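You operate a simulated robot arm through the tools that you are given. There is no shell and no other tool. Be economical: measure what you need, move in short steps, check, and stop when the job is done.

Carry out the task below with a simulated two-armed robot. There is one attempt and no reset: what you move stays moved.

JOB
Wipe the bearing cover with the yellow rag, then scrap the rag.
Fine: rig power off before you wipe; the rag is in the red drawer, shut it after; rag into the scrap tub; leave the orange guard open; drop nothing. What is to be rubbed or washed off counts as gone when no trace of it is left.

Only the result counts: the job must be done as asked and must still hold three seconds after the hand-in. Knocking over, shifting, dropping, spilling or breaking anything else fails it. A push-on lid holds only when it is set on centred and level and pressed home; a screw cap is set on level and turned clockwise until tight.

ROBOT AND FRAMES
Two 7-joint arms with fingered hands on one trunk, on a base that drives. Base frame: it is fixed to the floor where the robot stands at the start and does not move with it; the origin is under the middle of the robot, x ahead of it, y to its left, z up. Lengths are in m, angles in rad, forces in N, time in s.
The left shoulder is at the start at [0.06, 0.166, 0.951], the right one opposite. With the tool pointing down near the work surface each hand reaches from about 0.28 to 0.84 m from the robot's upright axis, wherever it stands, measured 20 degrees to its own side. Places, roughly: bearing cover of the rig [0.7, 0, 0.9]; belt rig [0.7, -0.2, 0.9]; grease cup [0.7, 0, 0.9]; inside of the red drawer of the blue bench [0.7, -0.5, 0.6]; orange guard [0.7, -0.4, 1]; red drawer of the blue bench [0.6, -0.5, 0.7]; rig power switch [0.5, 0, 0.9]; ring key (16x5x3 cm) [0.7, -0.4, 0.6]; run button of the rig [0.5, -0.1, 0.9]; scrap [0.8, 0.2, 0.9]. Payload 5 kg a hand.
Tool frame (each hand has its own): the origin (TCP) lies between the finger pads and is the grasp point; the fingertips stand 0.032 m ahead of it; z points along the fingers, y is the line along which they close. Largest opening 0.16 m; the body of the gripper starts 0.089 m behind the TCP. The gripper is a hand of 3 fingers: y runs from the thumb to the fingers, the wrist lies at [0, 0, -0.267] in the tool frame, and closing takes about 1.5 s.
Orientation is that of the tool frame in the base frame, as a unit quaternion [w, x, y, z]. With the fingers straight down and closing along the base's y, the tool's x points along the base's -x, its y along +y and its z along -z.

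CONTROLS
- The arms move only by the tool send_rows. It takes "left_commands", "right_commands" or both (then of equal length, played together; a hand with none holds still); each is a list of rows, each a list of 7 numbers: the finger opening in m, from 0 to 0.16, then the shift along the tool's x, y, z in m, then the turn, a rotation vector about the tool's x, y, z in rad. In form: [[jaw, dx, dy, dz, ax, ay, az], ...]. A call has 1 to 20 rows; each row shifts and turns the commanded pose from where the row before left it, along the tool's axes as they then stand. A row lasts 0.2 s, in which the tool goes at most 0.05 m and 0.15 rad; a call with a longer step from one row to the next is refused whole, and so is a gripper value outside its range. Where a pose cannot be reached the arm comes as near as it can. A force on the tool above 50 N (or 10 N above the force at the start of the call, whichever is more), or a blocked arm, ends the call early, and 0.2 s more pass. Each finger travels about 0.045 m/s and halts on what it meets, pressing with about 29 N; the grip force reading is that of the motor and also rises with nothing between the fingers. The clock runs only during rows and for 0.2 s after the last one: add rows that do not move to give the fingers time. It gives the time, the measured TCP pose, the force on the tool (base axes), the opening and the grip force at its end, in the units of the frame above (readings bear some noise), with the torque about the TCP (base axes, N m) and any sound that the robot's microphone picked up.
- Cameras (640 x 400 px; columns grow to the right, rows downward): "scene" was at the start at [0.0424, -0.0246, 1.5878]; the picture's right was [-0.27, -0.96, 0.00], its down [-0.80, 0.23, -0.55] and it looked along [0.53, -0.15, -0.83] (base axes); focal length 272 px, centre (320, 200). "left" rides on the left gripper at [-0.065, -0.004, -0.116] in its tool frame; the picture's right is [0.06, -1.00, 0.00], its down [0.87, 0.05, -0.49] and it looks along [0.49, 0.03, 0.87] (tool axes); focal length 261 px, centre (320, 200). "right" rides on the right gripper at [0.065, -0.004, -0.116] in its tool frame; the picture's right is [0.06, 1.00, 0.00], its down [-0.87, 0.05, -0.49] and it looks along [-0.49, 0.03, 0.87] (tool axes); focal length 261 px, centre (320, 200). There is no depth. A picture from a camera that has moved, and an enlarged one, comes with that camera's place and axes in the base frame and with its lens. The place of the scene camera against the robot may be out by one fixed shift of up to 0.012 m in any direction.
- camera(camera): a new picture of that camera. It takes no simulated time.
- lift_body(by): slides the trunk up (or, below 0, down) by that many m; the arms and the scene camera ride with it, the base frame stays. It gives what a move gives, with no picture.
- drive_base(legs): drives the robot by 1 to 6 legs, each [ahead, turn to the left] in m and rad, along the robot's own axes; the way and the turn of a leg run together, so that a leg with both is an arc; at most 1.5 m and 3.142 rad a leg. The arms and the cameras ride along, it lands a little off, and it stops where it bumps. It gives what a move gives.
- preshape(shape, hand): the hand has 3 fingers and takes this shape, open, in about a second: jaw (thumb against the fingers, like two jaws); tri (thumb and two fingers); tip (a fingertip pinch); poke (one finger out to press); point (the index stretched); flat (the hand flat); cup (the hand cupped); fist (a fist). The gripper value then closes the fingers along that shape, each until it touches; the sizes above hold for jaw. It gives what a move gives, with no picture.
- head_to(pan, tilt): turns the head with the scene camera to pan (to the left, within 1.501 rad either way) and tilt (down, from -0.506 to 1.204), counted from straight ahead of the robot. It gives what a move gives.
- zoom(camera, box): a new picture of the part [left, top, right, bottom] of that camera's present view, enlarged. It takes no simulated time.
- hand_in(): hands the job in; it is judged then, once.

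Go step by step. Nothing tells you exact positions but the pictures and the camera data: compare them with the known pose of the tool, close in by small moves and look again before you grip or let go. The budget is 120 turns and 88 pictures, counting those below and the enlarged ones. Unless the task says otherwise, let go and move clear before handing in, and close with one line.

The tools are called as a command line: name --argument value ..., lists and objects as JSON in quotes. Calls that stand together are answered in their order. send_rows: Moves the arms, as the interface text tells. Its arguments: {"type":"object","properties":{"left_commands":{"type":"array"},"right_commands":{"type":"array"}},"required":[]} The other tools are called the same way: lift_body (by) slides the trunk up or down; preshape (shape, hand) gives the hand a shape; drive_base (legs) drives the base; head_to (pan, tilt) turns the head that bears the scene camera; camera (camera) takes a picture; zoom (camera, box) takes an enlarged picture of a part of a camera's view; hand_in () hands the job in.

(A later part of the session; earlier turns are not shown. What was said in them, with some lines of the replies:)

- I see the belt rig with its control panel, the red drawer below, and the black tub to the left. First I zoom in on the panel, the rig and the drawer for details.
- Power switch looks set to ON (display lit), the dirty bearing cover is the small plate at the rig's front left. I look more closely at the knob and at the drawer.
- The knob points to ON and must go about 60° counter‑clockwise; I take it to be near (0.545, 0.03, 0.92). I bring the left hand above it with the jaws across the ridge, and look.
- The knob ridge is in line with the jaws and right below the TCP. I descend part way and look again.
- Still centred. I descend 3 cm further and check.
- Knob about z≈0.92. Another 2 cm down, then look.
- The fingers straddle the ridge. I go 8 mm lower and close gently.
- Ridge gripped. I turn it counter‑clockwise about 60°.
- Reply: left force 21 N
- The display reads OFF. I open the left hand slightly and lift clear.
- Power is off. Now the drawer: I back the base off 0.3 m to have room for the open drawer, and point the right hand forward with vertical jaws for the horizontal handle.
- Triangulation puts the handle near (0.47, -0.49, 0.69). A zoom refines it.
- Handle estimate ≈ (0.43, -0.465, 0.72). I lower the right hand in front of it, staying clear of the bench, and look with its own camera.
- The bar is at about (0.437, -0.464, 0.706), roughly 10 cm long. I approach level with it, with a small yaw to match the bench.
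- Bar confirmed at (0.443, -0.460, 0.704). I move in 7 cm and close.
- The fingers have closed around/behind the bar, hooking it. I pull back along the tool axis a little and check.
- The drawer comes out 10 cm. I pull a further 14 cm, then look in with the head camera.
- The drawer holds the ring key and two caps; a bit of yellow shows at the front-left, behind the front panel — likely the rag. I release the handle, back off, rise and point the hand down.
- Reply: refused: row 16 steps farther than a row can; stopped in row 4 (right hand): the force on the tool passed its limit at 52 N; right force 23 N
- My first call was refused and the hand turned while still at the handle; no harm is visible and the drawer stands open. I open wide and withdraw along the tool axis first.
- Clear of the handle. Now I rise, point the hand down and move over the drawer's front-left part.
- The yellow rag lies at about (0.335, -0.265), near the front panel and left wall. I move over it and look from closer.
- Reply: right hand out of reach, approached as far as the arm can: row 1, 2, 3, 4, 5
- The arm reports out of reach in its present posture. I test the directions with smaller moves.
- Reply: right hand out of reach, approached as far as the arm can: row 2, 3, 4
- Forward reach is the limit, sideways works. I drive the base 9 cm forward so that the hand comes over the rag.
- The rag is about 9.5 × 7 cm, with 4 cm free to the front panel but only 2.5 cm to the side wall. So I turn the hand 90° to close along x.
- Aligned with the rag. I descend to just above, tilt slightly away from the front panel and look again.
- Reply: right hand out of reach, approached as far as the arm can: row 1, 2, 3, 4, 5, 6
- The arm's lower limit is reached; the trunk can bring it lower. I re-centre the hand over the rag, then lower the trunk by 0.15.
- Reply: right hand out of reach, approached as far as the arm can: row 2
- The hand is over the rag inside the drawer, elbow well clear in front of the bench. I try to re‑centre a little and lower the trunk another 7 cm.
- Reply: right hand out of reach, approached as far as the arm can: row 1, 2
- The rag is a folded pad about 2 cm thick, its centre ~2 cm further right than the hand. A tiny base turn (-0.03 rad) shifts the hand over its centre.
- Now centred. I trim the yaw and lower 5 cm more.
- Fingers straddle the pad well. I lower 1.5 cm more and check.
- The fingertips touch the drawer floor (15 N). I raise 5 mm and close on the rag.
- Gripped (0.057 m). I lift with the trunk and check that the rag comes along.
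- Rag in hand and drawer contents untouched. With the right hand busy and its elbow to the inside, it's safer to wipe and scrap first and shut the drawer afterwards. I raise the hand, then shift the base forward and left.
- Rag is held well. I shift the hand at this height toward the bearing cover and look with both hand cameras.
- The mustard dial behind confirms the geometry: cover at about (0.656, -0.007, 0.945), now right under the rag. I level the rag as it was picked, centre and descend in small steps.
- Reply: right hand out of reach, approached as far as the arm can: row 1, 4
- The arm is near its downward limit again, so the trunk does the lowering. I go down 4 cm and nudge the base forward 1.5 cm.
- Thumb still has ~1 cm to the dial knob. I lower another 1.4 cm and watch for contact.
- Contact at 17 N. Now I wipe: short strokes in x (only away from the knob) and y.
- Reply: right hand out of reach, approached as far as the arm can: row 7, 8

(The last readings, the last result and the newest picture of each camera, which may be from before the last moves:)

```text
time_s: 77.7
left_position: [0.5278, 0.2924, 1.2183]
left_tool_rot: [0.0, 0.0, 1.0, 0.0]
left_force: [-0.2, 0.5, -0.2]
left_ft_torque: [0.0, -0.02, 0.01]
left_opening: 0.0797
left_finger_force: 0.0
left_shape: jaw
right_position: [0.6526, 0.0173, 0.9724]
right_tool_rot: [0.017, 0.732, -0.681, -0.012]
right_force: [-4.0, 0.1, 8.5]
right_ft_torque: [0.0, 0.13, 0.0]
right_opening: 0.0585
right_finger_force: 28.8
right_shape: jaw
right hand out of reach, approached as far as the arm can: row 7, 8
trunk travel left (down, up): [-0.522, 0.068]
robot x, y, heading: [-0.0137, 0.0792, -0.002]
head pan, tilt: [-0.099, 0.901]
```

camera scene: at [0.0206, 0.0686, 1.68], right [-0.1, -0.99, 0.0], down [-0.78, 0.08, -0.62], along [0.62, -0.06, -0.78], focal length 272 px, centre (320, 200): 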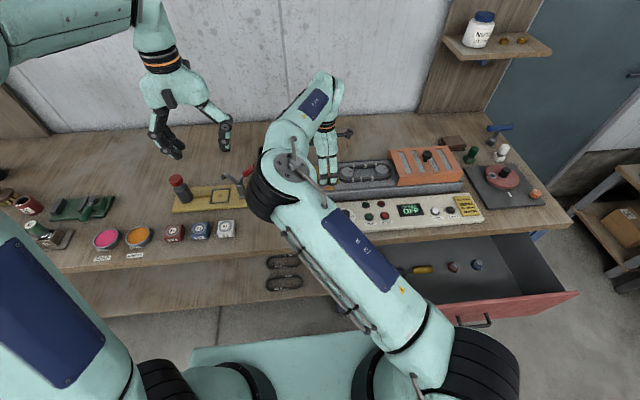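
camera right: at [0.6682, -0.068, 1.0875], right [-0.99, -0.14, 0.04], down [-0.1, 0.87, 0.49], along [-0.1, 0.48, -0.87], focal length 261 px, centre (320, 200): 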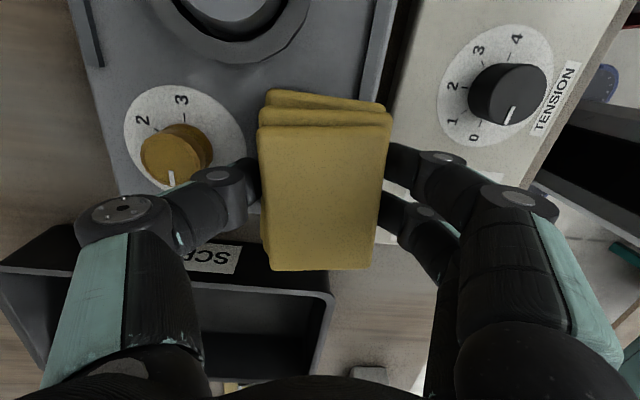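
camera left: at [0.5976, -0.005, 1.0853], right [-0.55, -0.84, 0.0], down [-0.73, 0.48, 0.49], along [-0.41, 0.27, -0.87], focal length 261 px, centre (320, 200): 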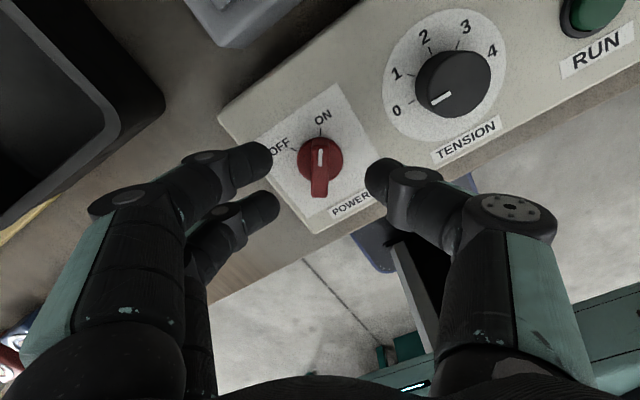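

I'm slightly far left; a second set of strokes shifted back right, then look.

send_rows --right_commands '[[0, 0.01, 0.005, 0, 0, 0, 0], [0, 0.01, 0.005, 0, 0, 0, 0], [0, 0.01, 0.005, 0, 0, 0, 0], [0, 0, 0.01, 0, 0, 0, 0], [0, -0.01, 0, 0, 0, 0, 0], [0, -0.01, 0, 0, 0, 0, 0], [0, 0, -0.01, 0, 0, 0, 0], [0, 0.01, 0, 0, 0, 0, 0], [0, 0.01, 0, 0, 0, 0, 0], [0, 0, -0.01, 0, 0, 0, 0], [0, -0.01, 0, 0, 0, 0, 0], [0, 0, 0, 0, 0, 0, 0]]'

lift_body --by 0.066

send_rows --right_commands '[[0, 0, 0, -0.03, 0, 0, 0], [0, 0, 0.03, -0.02, 0, 0, 0], [0, 0, 0.04, 0, 0, 0, 0], [0, 0, 0.04, 0, 0, 0, 0], [0, 0, 0, 0, 0, 0, 0]]'

camera --camera "right"

```text
time_s: 80.3
left_position: [0.5294, 0.2928, 1.2171]
left_tool_rot: [0.0, -0.001, 1.0, 0.0]
left_force: [-0.1, -0.7, -0.1]
left_ft_torque: [-0.03, 0.0, 0.02]
left_opening: 0.0796
left_finger_force: 0.1
left_shape: jaw
right_position: [0.649, -0.0036, 0.9727]
right_tool_rot: [0.017, 0.732, -0.681, -0.012]
right_force: [0.6, -2.0, 4.9]
right_ft_torque: [-0.05, -0.03, 0.02]
right_opening: 0.0584
right_finger_force: 29.2
right_shape: jaw
trunk travel left (down, up): [-0.522, 0.068]
robot x, y, heading: [-0.0119, 0.0858, -0.003]
head pan, tilt: [-0.099, 0.901]
```

```text
time_s: 81.3
left_position: [0.5296, 0.2932, 1.2838]
left_tool_rot: [-0.001, -0.001, 1.0, 0.0]
left_force: [-0.3, 0.3, 0.7]
left_ft_torque: [0.0, 0.01, -0.04]
left_opening: 0.0795
left_finger_force: 0.0
left_shape: jaw
right_position: [0.6499, -0.0031, 1.0382]
right_tool_rot: [0.017, 0.733, -0.68, -0.012]
right_force: [0.1, 0.2, -0.3]
right_ft_torque: [-0.02, 0.01, -0.02]
right_opening: 0.0581
right_finger_force: 28.9
right_shape: jaw
trunk travel left (down, up): [-0.588, 0.002]
robot x, y, heading: [-0.0105, 0.0851, -0.003]
head pan, tilt: [-0.099, 0.901]
```

```text
time_s: 82.5
left_position: [0.5301, 0.2927, 1.2827]
left_tool_rot: [-0.001, -0.001, 1.0, 0.0]
left_force: [0.4, 0.3, -0.1]
left_ft_torque: [0.04, 0.02, 0.02]
left_opening: 0.0797
left_finger_force: 0.0
left_shape: jaw
right_position: [0.5411, -0.0122, 1.0931]
right_tool_rot: [0.017, 0.733, -0.68, -0.013]
right_force: [0.6, 1.1, -0.2]
right_ft_torque: [-0.04, 0.04, -0.01]
right_opening: 0.0583
right_finger_force: 29.0
right_shape: jaw
trunk travel left (down, up): [-0.588, 0.002]
robot x, y, heading: [-0.0118, 0.0791, -0.001]
head pan, tilt: [-0.099, 0.901]
```

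```text
31 pictures are left
camera right: at [0.5545, -0.0747, 1.207], right [-0.99, -0.14, 0.04], down [-0.1, 0.87, 0.49], along [-0.1, 0.48, -0.87], focal length 261 px, centre (320, 200)
```

right: 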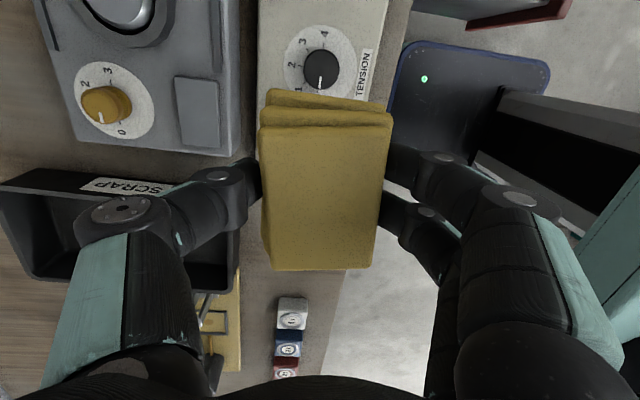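

The cover at (200,110) now looks clean grey. A zoom confirms before I scrap the rag.

zoom --camera "right" --box '[120, 50, 270, 170]'

```text
3.33 times, centred on (195, 110) of right
camera zoom: at [0.5545, -0.0747, 1.207], right [-0.99, -0.14, 0.04], down [-0.1, 0.87, 0.49], along [-0.1, 0.48, -0.87], focal length 869 px, centre (737, 500)
```

zoom: 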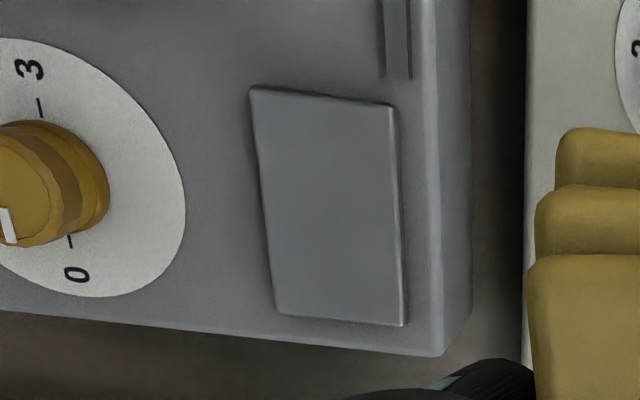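

The cover is clean with no trace left. Now the scrap tub, at about x 0.61–0.85, y 0.06–0.2: I extend the arm a little, turn the base left and creep forward so that both arms keep their distance.

send_rows --right_commands '[[0, 0, -0.03, 0, 0, 0, 0], [0, 0, -0.03, 0, 0, 0, 0], [0, 0, -0.03, 0, 0, 0, 0], [0, 0, 0, 0, 0, 0, 0]]'

drive_base --legs '[[0, 0.215], [0.05, 0]]'

camera --camera "right"

camera --camera "scene"

```text
time_s: 83.5
left_position: [0.529, 0.2942, 1.2837]
left_tool_rot: [0.0, -0.001, 1.0, 0.0]
left_force: [-0.5, -1.8, 1.4]
left_ft_torque: [-0.02, -0.05, 0.03]
left_opening: 0.0797
left_finger_force: 0.0
left_shape: jaw
right_position: [0.6298, -0.0037, 1.0891]
right_tool_rot: [0.017, 0.732, -0.681, -0.012]
right_force: [-0.2, -0.1, -0.1]
right_ft_torque: [-0.03, -0.02, -0.01]
right_opening: 0.0584
right_finger_force: 28.8
right_shape: jaw
trunk travel left (down, up): [-0.588, 0.002]
robot x, y, heading: [-0.0087, 0.0812, 0.002]
head pan, tilt: [-0.099, 0.901]
```

```text
time_s: 85.2
left_position: [0.524, 0.4168, 1.2831]
left_tool_rot: [-0.001, -0.109, 0.994, -0.001]
left_force: [0.2, 1.0, -0.8]
left_ft_torque: [-0.03, 0.07, 0.0]
left_opening: 0.0795
left_finger_force: 0.0
left_shape: jaw
right_position: [0.6858, 0.1485, 1.0873]
right_tool_rot: [0.019, 0.801, -0.598, -0.011]
right_force: [0.8, 0.0, -0.6]
right_ft_torque: [-0.02, 0.08, 0.0]
right_opening: 0.0585
right_finger_force: 29.3
right_shape: jaw
trunk travel left (down, up): [-0.588, 0.002]
robot x, y, heading: [0.0357, 0.0932, 0.211]
head pan, tilt: [-0.099, 0.901]
```

```text
29 pictures are left
camera right: at [0.7112, 0.0878, 1.2021], right [-0.94, -0.34, 0.04], down [-0.28, 0.83, 0.49], along [-0.2, 0.45, -0.87], focal length 261 px, centre (320, 200)
```

right: 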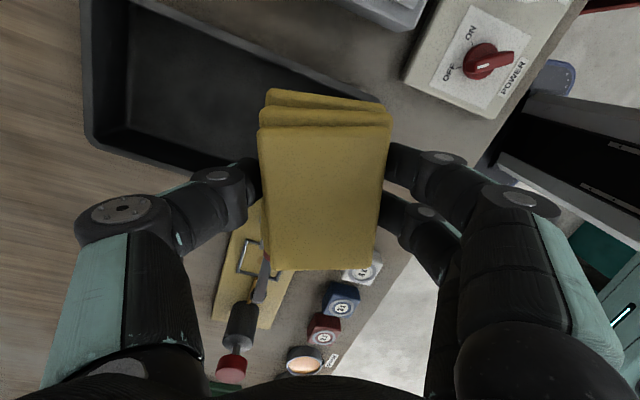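

```text
28 pictures are left
camera scene: at [0.0887, 0.0905, 1.6818], right [0.12, -0.99, 0.0], down [-0.78, -0.09, -0.62], along [0.62, 0.07, -0.79], focal length 272 px, centre (320, 200)
```

scene: 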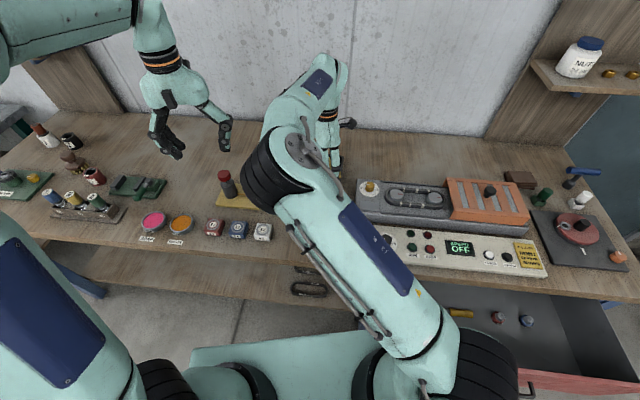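

The hand is over the tub. I undo the yaw to line the rag up with the tub and move 2 cm further in, then check.

send_rows --right_commands '[[0, 0, 0, 0, 0, 0, 0.105], [0, 0, 0, 0, 0, 0, 0.105], [0, 0, -0.015, 0, 0, 0, 0], [0, 0, -0.015, 0, 0, 0, 0], [0, 0, 0, 0, 0, 0, 0]]'

lift_body --by -0.06

camera --camera "right"

```text
time_s: 86.5
left_position: [0.5194, 0.4158, 1.2842]
left_tool_rot: [0.001, -0.11, 0.994, 0.001]
left_force: [-0.3, 0.6, 0.0]
left_ft_torque: [0.02, -0.02, -0.03]
left_opening: 0.0796
left_finger_force: 0.1
left_shape: jaw
right_position: [0.7044, 0.1487, 1.0877]
right_tool_rot: [0.019, 0.734, -0.679, -0.008]
right_force: [0.2, 0.1, -0.2]
right_ft_torque: [0.02, -0.01, -0.03]
right_opening: 0.0586
right_finger_force: 28.6
right_shape: jaw
right hand out of reach, approached as far as the arm can: row 4
trunk travel left (down, up): [-0.588, 0.002]
robot x, y, heading: [0.0325, 0.09, 0.216]
head pan, tilt: [-0.099, 0.901]
```

```text
time_s: 87.5
left_position: [0.5204, 0.4149, 1.2229]
left_tool_rot: [0.0, -0.109, 0.994, 0.0]
left_force: [0.0, 0.3, -0.3]
left_ft_torque: [-0.02, -0.04, 0.03]
left_opening: 0.0795
left_finger_force: 0.0
left_shape: jaw
right_position: [0.7051, 0.1478, 1.0295]
right_tool_rot: [0.019, 0.734, -0.679, -0.007]
right_force: [-1.2, 0.2, 0.7]
right_ft_torque: [-0.01, -0.05, 0.02]
right_opening: 0.0581
right_finger_force: 29.1
right_shape: jaw
trunk travel left (down, up): [-0.528, 0.062]
robot x, y, heading: [0.033, 0.0929, 0.219]
head pan, tilt: [-0.099, 0.901]
```

```text
27 pictures are left
camera right: at [0.7178, 0.0853, 1.144], right [-0.99, -0.14, 0.04], down [-0.1, 0.87, 0.48], along [-0.1, 0.47, -0.88], focal length 261 px, centre (320, 200)
```

right: 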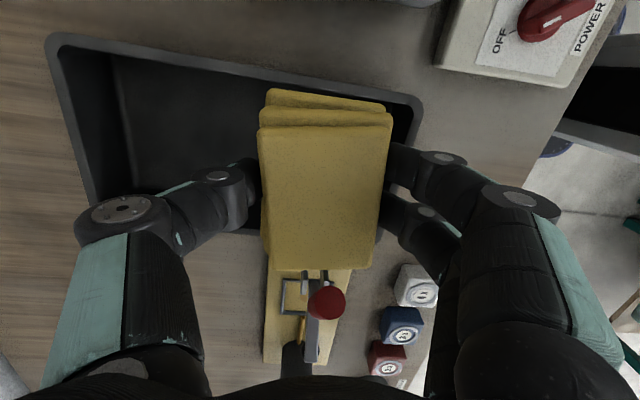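

Tub inner area is about x 0.647–0.858, y 0.105–0.214, so I shift 2–3 cm forward and 1 cm left before lowering.

drive_base --legs '[[0.03, 0]]'

send_rows --right_commands '[[0, -0.007, 0, 0, 0, 0, 0], [0, 0, 0, 0, 0, 0, 0]]'

camera --camera "right"

```text
time_s: 88.3
left_position: [0.5516, 0.422, 1.2211]
left_tool_rot: [-0.001, -0.109, 0.994, -0.001]
left_force: [0.5, -0.5, 0.5]
left_ft_torque: [-0.04, 0.09, 0.01]
left_opening: 0.0795
left_finger_force: 0.0
left_shape: jaw
right_position: [0.7361, 0.1546, 1.027]
right_tool_rot: [0.02, 0.734, -0.679, -0.009]
right_force: [0.2, -0.3, -0.2]
right_ft_torque: [-0.01, 0.05, 0.0]
right_opening: 0.0585
right_finger_force: 29.7
right_shape: jaw
trunk travel left (down, up): [-0.528, 0.062]
robot x, y, heading: [0.0655, 0.0977, 0.213]
head pan, tilt: [-0.099, 0.901]
```

```text
time_s: 88.9
left_position: [0.5488, 0.4211, 1.2243]
left_tool_rot: [0.0, -0.108, 0.994, -0.001]
left_force: [-0.2, 0.1, -0.1]
left_ft_torque: [0.01, -0.03, -0.04]
left_opening: 0.0793
left_finger_force: 0.1
left_shape: jaw
right_position: [0.7335, 0.1604, 1.0294]
right_tool_rot: [0.019, 0.734, -0.678, -0.009]
right_force: [0.6, 0.1, -0.8]
right_ft_torque: [0.02, 0.04, 0.03]
right_opening: 0.0583
right_finger_force: 29.1
right_shape: jaw
trunk travel left (down, up): [-0.528, 0.062]
robot x, y, heading: [0.0667, 0.0959, 0.215]
head pan, tilt: [-0.099, 0.901]
```

```text
26 pictures are left
camera right: at [0.7461, 0.0983, 1.1435], right [-0.99, -0.14, 0.04], down [-0.1, 0.87, 0.48], along [-0.1, 0.47, -0.88], focal length 261 px, centre (320, 200)
```

right: 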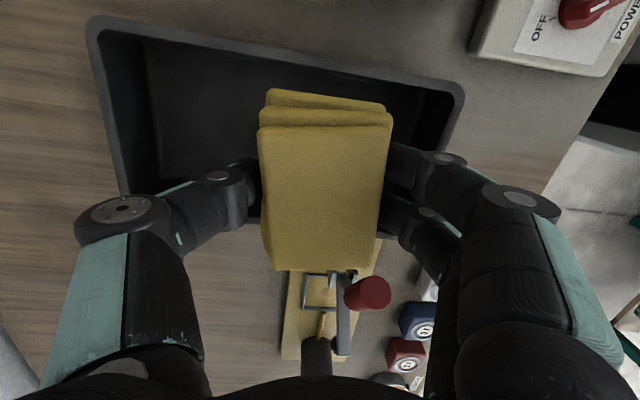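

Looks centred. I lower 3 cm and check the rim clearance again.

lift_body --by -0.03

camera --camera "right"

```text
time_s: 89.6
left_position: [0.5488, 0.4223, 1.1928]
left_tool_rot: [0.0, -0.109, 0.994, 0.0]
left_force: [-0.1, 0.2, 0.4]
left_ft_torque: [0.02, 0.0, -0.02]
left_opening: 0.0793
left_finger_force: 0.2
left_shape: jaw
right_position: [0.7336, 0.1605, 0.998]
right_tool_rot: [0.02, 0.734, -0.679, -0.009]
right_force: [0.1, -0.3, -0.4]
right_ft_torque: [0.01, -0.04, -0.01]
right_opening: 0.0584
right_finger_force: 29.5
right_shape: jaw
trunk travel left (down, up): [-0.498, 0.092]
robot x, y, heading: [0.0645, 0.0994, 0.221]
head pan, tilt: [-0.099, 0.901]
```

```text
25 pictures are left
camera right: at [0.7463, 0.0984, 1.1136], right [-0.99, -0.14, 0.04], down [-0.1, 0.87, 0.48], along [-0.1, 0.47, -0.88], focal length 261 px, centre (320, 200)
```

right: 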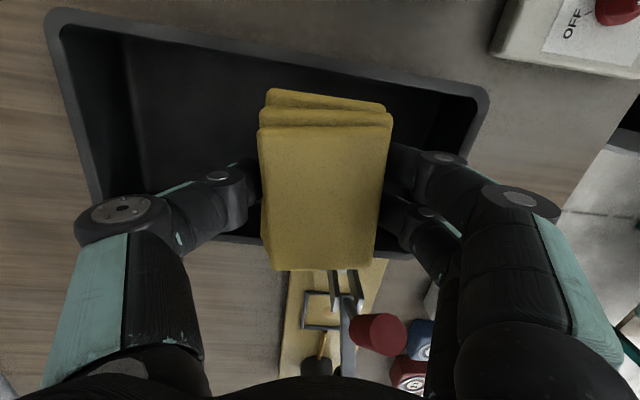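

Triangulating the rim gives z≈0.934, so the tub is wider than I took it and the rag is centred. I lower further into the tub.

lift_body --by -0.045

camera --camera "right"

```text
time_s: 90.5
left_position: [0.5492, 0.4215, 1.1481]
left_tool_rot: [0.0, -0.108, 0.994, 0.001]
left_force: [0.5, -0.5, 0.6]
left_ft_torque: [0.02, 0.0, -0.01]
left_opening: 0.0796
left_finger_force: 0.0
left_shape: jaw
right_position: [0.7326, 0.1616, 0.9531]
right_tool_rot: [0.019, 0.734, -0.679, -0.009]
right_force: [0.3, 0.3, -0.5]
right_ft_torque: [-0.04, -0.02, 0.0]
right_opening: 0.0583
right_finger_force: 28.9
right_shape: jaw
trunk travel left (down, up): [-0.453, 0.137]
robot x, y, heading: [0.062, 0.0954, 0.215]
head pan, tilt: [-0.099, 0.901]
```

```text
24 pictures are left
camera right: at [0.7463, 0.0985, 1.0686], right [-0.99, -0.14, 0.04], down [-0.1, 0.87, 0.48], along [-0.1, 0.47, -0.88], focal length 261 px, centre (320, 200)
```

right: 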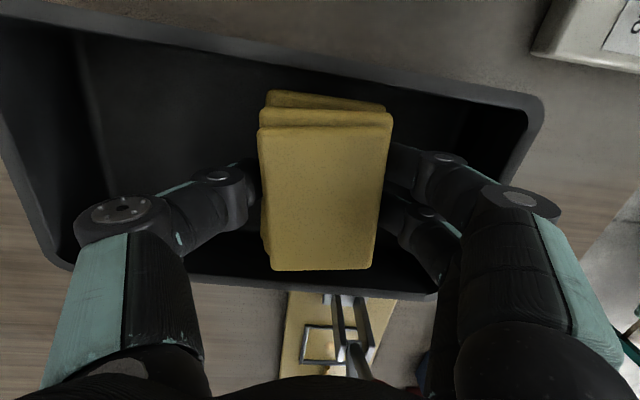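

The rag is inside the rim. I lower 3.5 cm more, watching for contact.

lift_body --by -0.035

camera --camera "scene"

```text
time_s: 91.3
left_position: [0.5481, 0.4214, 1.114]
left_tool_rot: [0.0, -0.109, 0.994, 0.0]
left_force: [0.7, -0.1, -0.1]
left_ft_torque: [0.01, 0.02, -0.02]
left_opening: 0.0793
left_finger_force: 0.0
left_shape: jaw
right_position: [0.7336, 0.1613, 0.9217]
right_tool_rot: [0.018, 0.734, -0.678, -0.007]
right_force: [1.1, -1.1, 27.1]
right_ft_torque: [0.02, 0.03, -0.01]
right_opening: 0.0586
right_finger_force: 28.8
right_shape: jaw
trunk travel left (down, up): [-0.418, 0.172]
robot x, y, heading: [0.0597, 0.0971, 0.218]
head pan, tilt: [-0.099, 0.901]
```

```text
23 pictures are left
camera scene: at [0.1131, 0.0954, 1.5125], right [0.12, -0.99, 0.0], down [-0.78, -0.09, -0.62], along [0.62, 0.07, -0.78], focal length 272 px, centre (320, 200)
```

scene: 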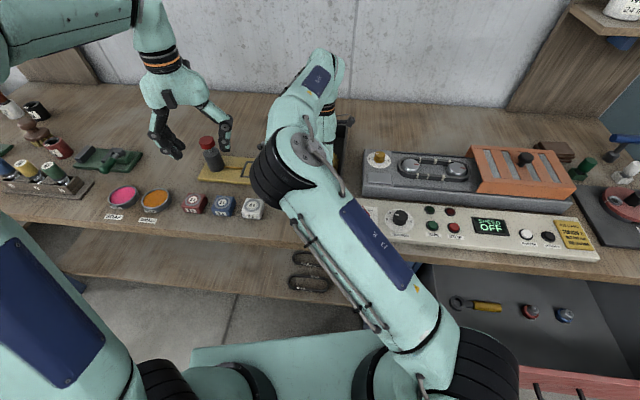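

The rag rests on the tub floor (27 N). I ease up 3 mm, open, and lift away.

lift_body --by 0.004

send_rows --right_commands '[[0.07, 0, 0, 0, 0, 0, 0], [0.085, 0, 0, 0, 0, 0, 0], [0.09, 0, 0, 0, 0, 0, 0], [0.09, 0, 0, 0, 0, 0, 0], [0.09, 0, 0, 0, 0, 0, 0], [0.09, 0, 0, 0, 0, 0, 0]]'

lift_body --by 0.12

camera --camera "right"

```text
time_s: 91.8
left_position: [0.5486, 0.4217, 1.1167]
left_tool_rot: [0.0, -0.109, 0.994, 0.0]
left_force: [0.0, 0.1, 0.7]
left_ft_torque: [0.02, -0.02, 0.02]
left_opening: 0.0796
left_finger_force: 0.1
left_shape: jaw
right_position: [0.7333, 0.1615, 0.9227]
right_tool_rot: [0.02, 0.734, -0.679, -0.009]
right_force: [3.8, 0.6, 14.2]
right_ft_torque: [0.05, -0.17, 0.02]
right_opening: 0.0584
right_finger_force: 28.8
right_shape: jaw
trunk travel left (down, up): [-0.422, 0.168]
robot x, y, heading: [0.0648, 0.0974, 0.216]
head pan, tilt: [-0.099, 0.901]
```

```text
time_s: 93.2
left_position: [0.5486, 0.4222, 1.1166]
left_tool_rot: [0.0, -0.109, 0.994, 0.0]
left_force: [0.7, 0.0, -0.5]
left_ft_torque: [-0.02, 0.01, 0.0]
left_opening: 0.0793
left_finger_force: 0.0
left_shape: jaw
right_position: [0.7347, 0.1615, 0.922]
right_tool_rot: [0.019, 0.734, -0.679, -0.009]
right_force: [-0.7, -0.5, -0.1]
right_ft_torque: [0.01, 0.04, -0.02]
right_opening: 0.0894
right_finger_force: 0.1
right_shape: jaw
trunk travel left (down, up): [-0.422, 0.168]
robot x, y, heading: [0.0605, 0.0994, 0.213]
head pan, tilt: [-0.099, 0.901]
```

```text
time_s: 94.7
left_position: [0.5488, 0.4221, 1.2367]
left_tool_rot: [-0.002, -0.109, 0.994, 0.0]
left_force: [-0.5, -0.4, -0.3]
left_ft_torque: [0.02, 0.01, -0.01]
left_opening: 0.0797
left_finger_force: 0.1
left_shape: jaw
right_position: [0.7346, 0.1606, 1.0434]
right_tool_rot: [0.019, 0.734, -0.679, -0.009]
right_force: [0.2, 0.6, 0.1]
right_ft_torque: [0.02, -0.03, -0.03]
right_opening: 0.089
right_finger_force: 0.1
right_shape: jaw
trunk travel left (down, up): [-0.542, 0.048]
robot x, y, heading: [0.0603, 0.0947, 0.214]
head pan, tilt: [-0.099, 0.901]
```

```text
22 pictures are left
camera right: at [0.7466, 0.0987, 1.1572], right [-0.99, -0.14, 0.04], down [-0.1, 0.87, 0.48], along [-0.1, 0.47, -0.88], focal length 261 px, centre (320, 200)
```

right: 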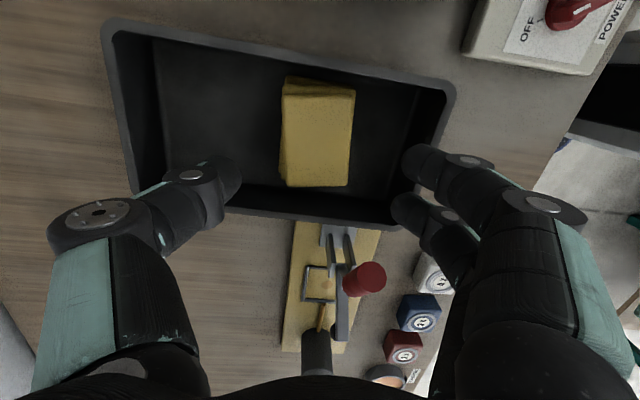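

The rag lies in the scrap tub. Now back off, straighten the base and return to shut the drawer.

lift_body --by 0.045

drive_base --legs '[[-0.25, 0], [0, -0.145], [-0.2, 0]]'

head_to --pan -0.6 --tilt 0.9

send_rows --right_commands '[[0.05, 0, 0, 0, 0, 0, 0.1428], [0.02, 0, 0, 0, 0, 0, 0.1428], [0.0, 0, 0, 0, 0, 0, 0.1428], [0.0, 0, 0, 0, 0, 0, 0.1428], [0.0, 0, 0, 0, 0, 0, 0.1428], [0.0, 0, 0, 0, 0, 0, 0.1428], [0.0, 0, 0, 0, 0, 0, 0.1428], [0.0, 0, 0, 0, 0, 0, 0.1428], [0.0, 0, 0, 0, 0, 0, 0.1428], [0.0, 0, 0, 0, 0, 0, 0.1428], [0.0, 0, 0, 0, 0, 0, 0.1428], [0.0, 0, 0, 0, 0, 0, 0]]'

camera --camera "scene"

```text
time_s: 95.6
left_position: [0.5491, 0.4226, 1.2802]
left_tool_rot: [-0.001, -0.109, 0.994, 0.0]
left_force: [0.8, -0.5, 0.4]
left_ft_torque: [0.0, -0.05, -0.03]
left_opening: 0.0796
left_finger_force: 0.1
left_shape: jaw
right_position: [0.7336, 0.159, 1.0871]
right_tool_rot: [0.02, 0.734, -0.679, -0.009]
right_force: [-0.4, -0.3, -0.8]
right_ft_torque: [-0.02, 0.01, -0.01]
right_opening: 0.0892
right_finger_force: 0.1
right_shape: jaw
trunk travel left (down, up): [-0.587, 0.003]
robot x, y, heading: [0.0668, 0.097, 0.213]
head pan, tilt: [-0.099, 0.901]
```

```text
time_s: 99.2
left_position: [0.1483, 0.2801, 1.283]
left_tool_rot: [0.0, -0.035, 0.999, 0.0]
left_force: [-0.3, -0.1, 0.2]
left_ft_torque: [0.03, -0.07, 0.02]
left_opening: 0.0797
left_finger_force: 0.0
left_shape: jaw
right_position: [0.2918, -0.0057, 1.0888]
right_tool_rot: [-0.019, -0.682, 0.731, 0.009]
right_force: [-0.7, 0.4, 1.3]
right_ft_torque: [-0.02, -0.03, 0.01]
right_opening: 0.0894
right_finger_force: 0.0
right_shape: jaw
trunk travel left (down, up): [-0.587, 0.003]
robot x, y, heading: [-0.3786, 0.03, 0.066]
head pan, tilt: [-0.099, 0.901]
```

```text
time_s: 100.2
left_position: [0.1501, 0.281, 1.2822]
left_tool_rot: [0.0, -0.034, 0.999, 0.0]
left_force: [-0.8, 1.0, -0.1]
left_ft_torque: [0.04, -0.03, 0.0]
left_opening: 0.0796
left_finger_force: 0.0
left_shape: jaw
right_position: [0.2919, -0.0043, 1.0874]
right_tool_rot: [-0.019, -0.682, 0.731, 0.01]
right_force: [0.4, 0.3, -0.4]
right_ft_torque: [0.01, 0.01, 0.02]
right_opening: 0.0892
right_finger_force: 0.0
right_shape: jaw
trunk travel left (down, up): [-0.587, 0.003]
robot x, y, heading: [-0.382, 0.0321, 0.065]
head pan, tilt: [-0.6, 0.901]
```

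```text
time_s: 102.8
left_position: [0.1489, 0.2803, 1.2804]
left_tool_rot: [-0.001, -0.034, 0.999, 0.0]
left_force: [0.9, 0.4, 0.1]
left_ft_torque: [0.01, 0.0, 0.02]
left_opening: 0.0795
left_finger_force: 0.1
left_shape: jaw
right_position: [0.2923, -0.0047, 1.0865]
right_tool_rot: [-0.02, 0.036, 0.999, -0.006]
right_force: [0.1, -0.1, -0.8]
right_ft_torque: [0.02, 0.01, 0.03]
right_opening: 0.0
right_finger_force: 29.1
right_shape: jaw
trunk travel left (down, up): [-0.587, 0.003]
robot x, y, heading: [-0.3779, 0.0355, 0.069]
head pan, tilt: [-0.6, 0.901]
```

```text
21 pictures are left
camera scene: at [-0.3388, -0.0132, 1.681], right [-0.51, -0.86, 0.0], down [-0.67, 0.4, -0.62], along [0.53, -0.32, -0.78], focal length 272 px, centre (320, 200)
```

scene: 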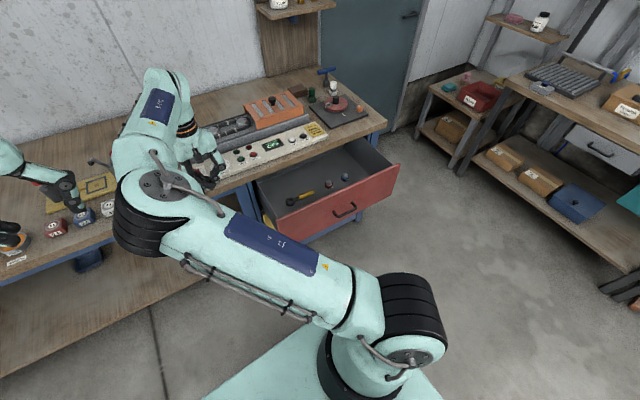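

Next I bring the closed right hand over to the front of the open drawer (still high), and pitch the fingers forward.

send_rows --right_commands '[[0, 0.0212, -0.0391, 0, 0, 0, 0], [0, 0.0212, -0.0391, 0, 0, 0, 0], [0, 0.0212, -0.0391, 0, 0, 0, 0], [0, 0.0212, -0.0391, 0, 0, 0, 0], [0, 0.0212, -0.0391, 0, 0, 0, 0], [0, 0.0212, -0.0391, 0, 0, 0, 0], [0, 0.0212, -0.0391, 0, 0, 0, 0], [0, 0.0212, -0.0391, 0, 0, 0, 0], [0, 0.0212, -0.0391, 0, 0, 0, 0], [0, 0.0212, -0.0391, 0, 0, 0, 0], [0, 0, 0, 0, 0, 0, 0]]'

send_rows --right_commands '[[0, 0, 0, 0, 0, -0.14, 0], [0, 0, 0, 0, 0, -0.14, 0], [0, 0, 0, 0, 0, -0.14, 0], [0, 0, 0, 0, 0, -0.14, 0], [0, 0, 0, 0, 0, -0.14, 0], [0, 0, 0, 0, 0, -0.14, 0], [0, 0, 0, 0, 0, -0.14, 0], [0, 0, 0, 0, 0, -0.14, 0], [0, 0, 0, 0, 0, 0, 0]]'

camera --camera "scene"

```text
time_s: 105.2
left_position: [0.1484, 0.2786, 1.2827]
left_tool_rot: [-0.001, -0.034, 0.999, 0.001]
left_force: [0.4, -0.6, 0.6]
left_ft_torque: [0.02, 0.01, 0.01]
left_opening: 0.0795
left_finger_force: 0.1
left_shape: jaw
right_position: [0.0532, -0.3819, 1.1024]
right_tool_rot: [-0.019, 0.035, 0.999, -0.006]
right_force: [-0.1, -0.7, 0.3]
right_ft_torque: [0.02, -0.01, -0.01]
right_opening: 0.0
right_finger_force: 29.1
right_shape: jaw
trunk travel left (down, up): [-0.587, 0.003]
robot x, y, heading: [-0.3775, 0.0331, 0.068]
head pan, tilt: [-0.6, 0.901]
```

```text
time_s: 107.2
left_position: [0.1496, 0.2816, 1.2819]
left_tool_rot: [0.001, -0.035, 0.999, -0.001]
left_force: [0.0, 0.6, 0.0]
left_ft_torque: [-0.05, -0.02, -0.01]
left_opening: 0.0798
left_finger_force: 0.0
left_shape: jaw
right_position: [0.1005, -0.4241, 1.1248]
right_tool_rot: [0.486, 0.025, 0.874, -0.011]
right_force: [-0.3, 0.5, -0.4]
right_ft_torque: [-0.02, 0.03, -0.03]
right_opening: 0.0
right_finger_force: 29.7
right_shape: jaw
right hand out of reach, approached as far as the arm can: row 5, 6, 7, 8
trunk travel left (down, up): [-0.587, 0.003]
robot x, y, heading: [-0.379, 0.0322, 0.072]
head pan, tilt: [-0.6, 0.901]
```

```text
20 pictures are left
camera scene: at [-0.3387, -0.0117, 1.681], right [-0.51, -0.86, 0.0], down [-0.67, 0.4, -0.62], along [0.53, -0.32, -0.78], focal length 272 px, centre (320, 200)
```

scene: 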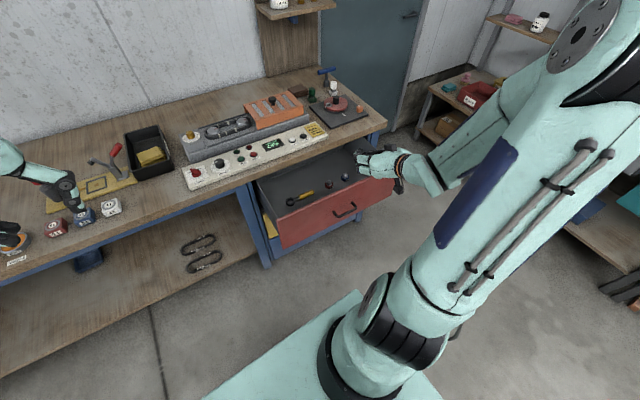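

The drawer is still open with its contents in place, the rag sits in the tub, and the arm's elbow is back outside. I lower the trunk so the fingers face the drawer front beside the handle.

lift_body --by -0.38

camera --camera "right"

camera --camera "scene"

```text
time_s: 110.8
left_position: [0.1498, 0.2808, 0.9018]
left_tool_rot: [0.0, -0.034, 0.999, -0.001]
left_force: [0.8, 0.0, -0.1]
left_ft_torque: [0.03, -0.03, 0.03]
left_opening: 0.0795
left_finger_force: 0.2
left_shape: jaw
right_position: [0.0992, -0.4259, 0.7439]
right_tool_rot: [0.485, 0.025, 0.874, -0.011]
right_force: [-0.4, 0.7, -0.4]
right_ft_torque: [0.01, 0.02, 0.0]
right_opening: 0.0
right_finger_force: 28.8
right_shape: jaw
trunk travel left (down, up): [-0.207, 0.383]
robot x, y, heading: [-0.3793, 0.036, 0.07]
head pan, tilt: [-0.6, 0.901]
```

```text
19 pictures are left
camera right: at [-0.0337, -0.4225, 0.749], right [0.02, 1.0, -0.05], down [0.04, 0.05, 1.0], along [1.0, -0.02, -0.04], focal length 261 px, centre (320, 200)
```

right: 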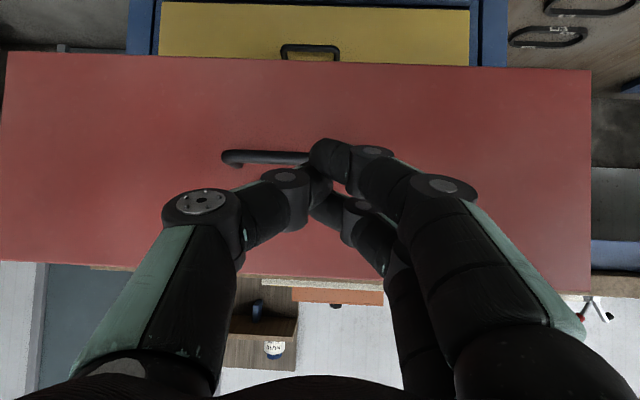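

```text
18 pictures are left
camera scene: at [-0.3389, -0.0134, 1.301], right [-0.51, -0.86, 0.0], down [-0.67, 0.4, -0.62], along [0.53, -0.32, -0.78], focal length 272 px, centre (320, 200)
```

scene: 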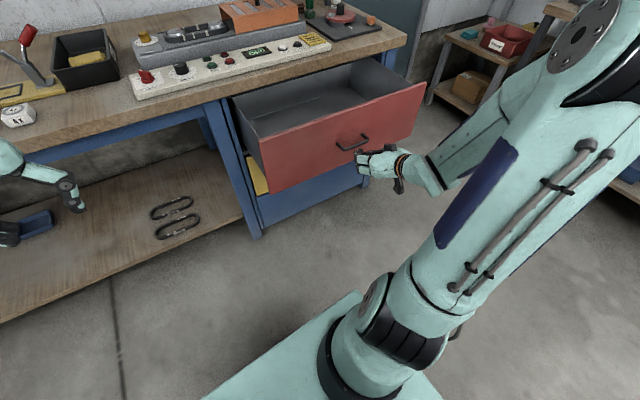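

I shift the hand 6 cm left of the handle and raise the left arm so it clears the bench when I push by driving.

send_rows --right_commands '[[0, 0, 0.03, 0, 0, 0, 0], [0, 0, 0.03, 0, 0, 0, 0], [0, 0, 0, 0, 0, 0, 0], [0, 0, 0, 0, 0, 0, 0], [0, 0, 0, 0, 0, 0, 0], [0, 0, 0, 0, 0, 0, 0], [0, 0, 0, 0, 0, 0, 0], [0, 0, 0, 0, 0, 0, 0]]' --left_commands '[[0.08, 0, 0, -0.04, 0, 0, 0], [0.08, 0, 0, -0.04, 0, 0, 0], [0.08, 0, 0, -0.04, 0, 0, 0], [0.08, 0, 0, -0.04, 0, 0, 0], [0.08, 0, 0, -0.04, 0, 0, 0], [0.08, 0, 0, -0.04, 0, 0, 0], [0.08, 0, 0, -0.04, 0, 0, 0], [0.08, 0, 0, 0, 0, 0, 0]]'

drive_base --legs '[[0.2, 0]]'

camera --camera "right"

camera --camera "scene"

```text
time_s: 112.7
left_position: [0.1483, 0.2789, 1.1109]
left_tool_rot: [0.002, -0.034, 0.999, 0.0]
left_force: [-0.2, 0.4, 0.4]
left_ft_torque: [0.01, -0.02, -0.04]
left_opening: 0.0799
left_finger_force: 0.0
left_shape: jaw
left hand out of reach, approached as far as the arm can: row 6, 7
right_position: [0.1312, -0.3922, 0.7556]
right_tool_rot: [0.485, 0.025, 0.874, -0.01]
right_force: [-0.1, 1.3, -0.6]
right_ft_torque: [-0.01, -0.04, 0.0]
right_opening: 0.0001
right_finger_force: 28.6
right_shape: jaw
right hand out of reach, approached as far as the arm can: row 1, 2
trunk travel left (down, up): [-0.207, 0.383]
robot x, y, heading: [-0.3804, 0.0343, 0.074]
head pan, tilt: [-0.6, 0.901]
```

```text
time_s: 114.2
left_position: [0.3475, 0.2929, 1.1102]
left_tool_rot: [0.003, -0.035, 0.999, 0.0]
left_force: [0.5, -0.4, -0.3]
left_ft_torque: [-0.01, 0.01, 0.01]
left_opening: 0.08
left_finger_force: 0.0
left_shape: jaw
right_position: [0.3318, -0.3786, 0.755]
right_tool_rot: [0.484, 0.024, 0.874, -0.01]
right_force: [1.0, 0.0, -0.3]
right_ft_torque: [0.0, -0.01, -0.03]
right_opening: 0.0
right_finger_force: 29.1
right_shape: jaw
trunk travel left (down, up): [-0.207, 0.383]
robot x, y, heading: [-0.1752, 0.0416, 0.068]
head pan, tilt: [-0.6, 0.901]
```

```text
17 pictures are left
camera right: at [0.1986, -0.3765, 0.7602], right [0.02, 1.0, -0.05], down [0.05, 0.05, 1.0], along [1.0, -0.02, -0.05], focal length 261 px, centre (320, 200)
```

right: 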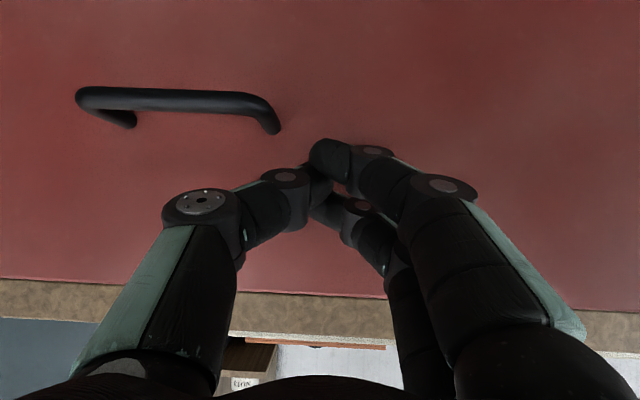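

```text
16 pictures are left
camera scene: at [-0.1371, 0.0003, 1.3009], right [-0.51, -0.86, 0.0], down [-0.68, 0.4, -0.62], along [0.54, -0.32, -0.78], focal length 272 px, centre (320, 200)
```

scene: 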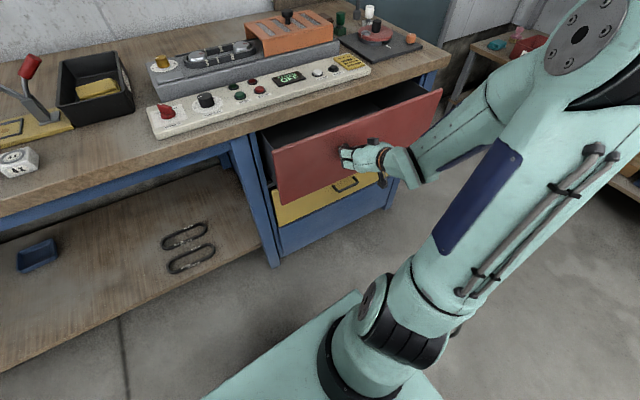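

The drawer is closing smoothly; about 11–12 cm remain. I drive 9 cm more.

drive_base --legs '[[0.09, 0]]'

camera --camera "scene"

```text
time_s: 115.3
left_position: [0.4404, 0.2991, 1.1103]
left_tool_rot: [0.002, -0.035, 0.999, 0.0]
left_force: [0.0, -0.4, -0.6]
left_ft_torque: [0.02, 0.0, -0.03]
left_opening: 0.08
left_finger_force: 0.1
left_shape: jaw
right_position: [0.4231, -0.3736, 0.7562]
right_tool_rot: [0.485, 0.025, 0.874, -0.011]
right_force: [-0.2, -0.2, -0.1]
right_ft_torque: [-0.04, 0.01, 0.0]
right_opening: 0.0
right_finger_force: 29.1
right_shape: jaw
trunk travel left (down, up): [-0.207, 0.383]
robot x, y, heading: [-0.0855, 0.0518, 0.071]
head pan, tilt: [-0.6, 0.901]
```

```text
15 pictures are left
camera scene: at [-0.0473, 0.0063, 1.3009], right [-0.51, -0.86, 0.0], down [-0.68, 0.4, -0.62], along [0.53, -0.32, -0.78], focal length 272 px, centre (320, 200)
```

scene: 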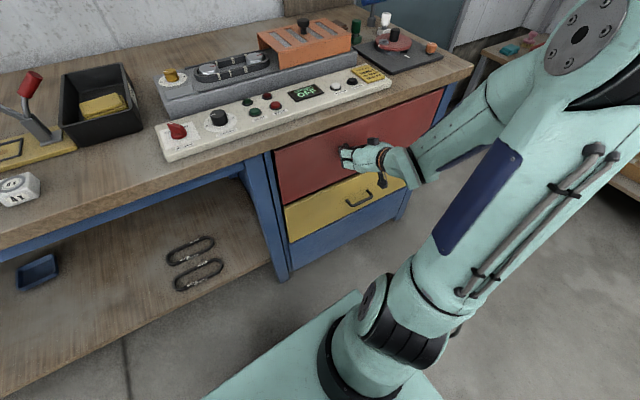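

Nearly shut. I push another 2 cm and watch the force.

drive_base --legs '[[0.02, 0]]'

zoom --camera "scene" --box '[240, 70, 480, 220]'

```text
time_s: 116.2
left_position: [0.4561, 0.3004, 1.1109]
left_tool_rot: [0.002, -0.033, 0.999, 0.0]
left_force: [-0.3, -0.1, -0.1]
left_ft_torque: [-0.02, 0.01, -0.01]
left_opening: 0.08
left_finger_force: 0.0
left_shape: jaw
right_position: [0.4304, -0.3707, 0.7498]
right_tool_rot: [0.474, 0.027, 0.88, -0.005]
right_force: [-19.6, 2.8, 4.9]
right_ft_torque: [-0.01, -0.24, -0.02]
right_opening: 0.0
right_finger_force: 29.1
right_shape: jaw
trunk travel left (down, up): [-0.207, 0.383]
robot x, y, heading: [-0.0731, 0.0519, 0.062]
head pan, tilt: [-0.6, 0.901]
stopped in leg 1: the force on the tool passed its limit at 58 N (the readings are from after the stop); the commanded pose is now the measured one
```

```text
2.67 times, centred on (360, 145) of scene
camera zoom: at [-0.0333, 0.0075, 1.3011], right [-0.51, -0.86, 0.0], down [-0.67, 0.4, -0.62], along [0.53, -0.32, -0.78], focal length 724 px, centre (213, 347)
```

zoom: 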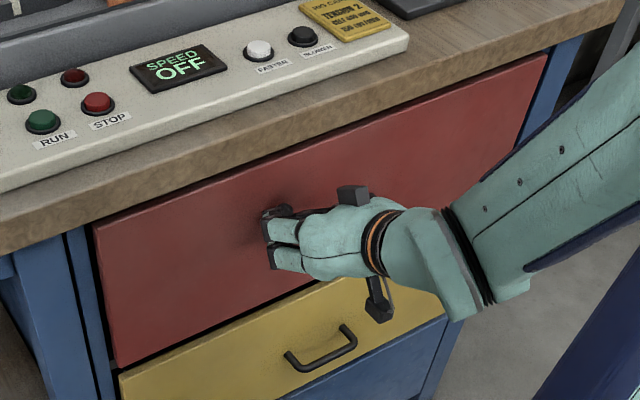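

It hit the end stop (58 N). I back off 15 cm and check that the drawer is flush and stays shut.

drive_base --legs '[[-0.18, 0]]'

camera --camera "right"

camera --camera "scene"

```text
time_s: 117.7
left_position: [0.2756, 0.2886, 1.1102]
left_tool_rot: [0.002, -0.035, 0.999, 0.0]
left_force: [-0.4, 0.0, 1.1]
left_ft_torque: [-0.02, 0.03, -0.02]
left_opening: 0.0798
left_finger_force: 0.0
left_shape: jaw
right_position: [0.2528, -0.3831, 0.7489]
right_tool_rot: [0.476, 0.027, 0.879, -0.005]
right_force: [0.8, 0.1, -0.6]
right_ft_torque: [0.02, 0.0, -0.02]
right_opening: 0.0
right_finger_force: 29.1
right_shape: jaw
trunk travel left (down, up): [-0.207, 0.383]
robot x, y, heading: [-0.2519, 0.0441, 0.065]
head pan, tilt: [-0.6, 0.901]
```

```text
13 pictures are left
camera right: at [0.119, -0.38, 0.7571], right [0.02, 1.0, -0.04], down [0.07, 0.03, 1.0], along [1.0, -0.02, -0.07], focal length 261 px, centre (320, 200)
```

right: 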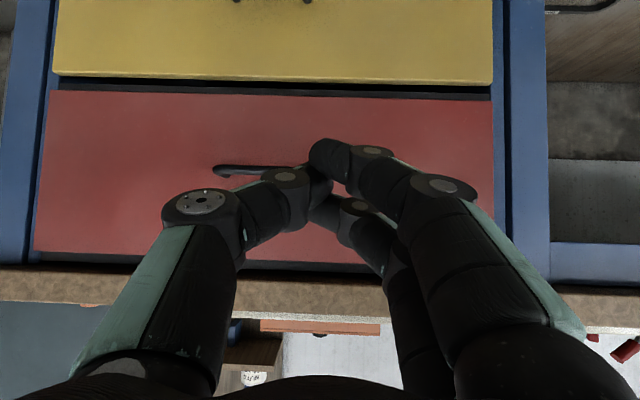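

```text
12 pictures are left
camera scene: at [-0.2116, -0.004, 1.301], right [-0.51, -0.86, 0.0], down [-0.67, 0.4, -0.62], along [0.53, -0.32, -0.78], focal length 272 px, centre (320, 200)
```

scene: 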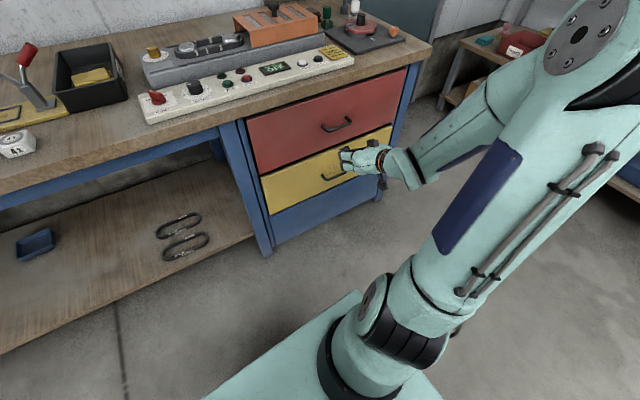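

The red front lines up with the yellow one: the drawer is shut. One last zoom over the rig and tub.

zoom --camera "scene" --box '[40, 0, 420, 220]'

```text
1.68 times, centred on (230, 110) of scene
camera zoom: at [-0.2116, -0.004, 1.301], right [-0.51, -0.86, 0.0], down [-0.67, 0.4, -0.62], along [0.53, -0.32, -0.78], focal length 457 px, centre (472, 352)
```

zoom: 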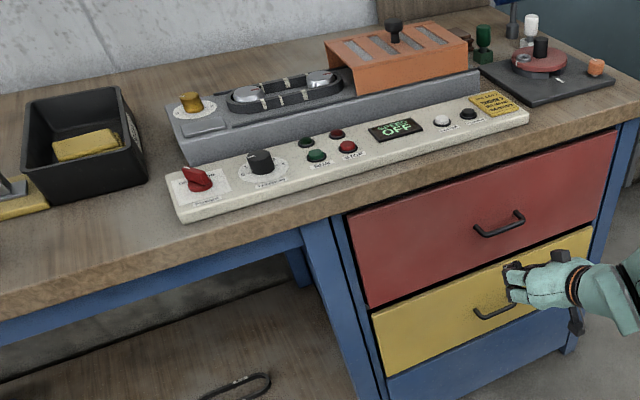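

The power is off, the cover is clean, the guard is still open, the rag is in the tub and the drawer is shut with both hands clear. I hand in.

hand_in

```text
The job is handed in.
```

I turned the rig power off, then wiped the bearing cover clean with the yellow rag and put the rag in the scrap tub. The red drawer is shut, the orange guard is still open and nothing was dropped. The job is handed in.
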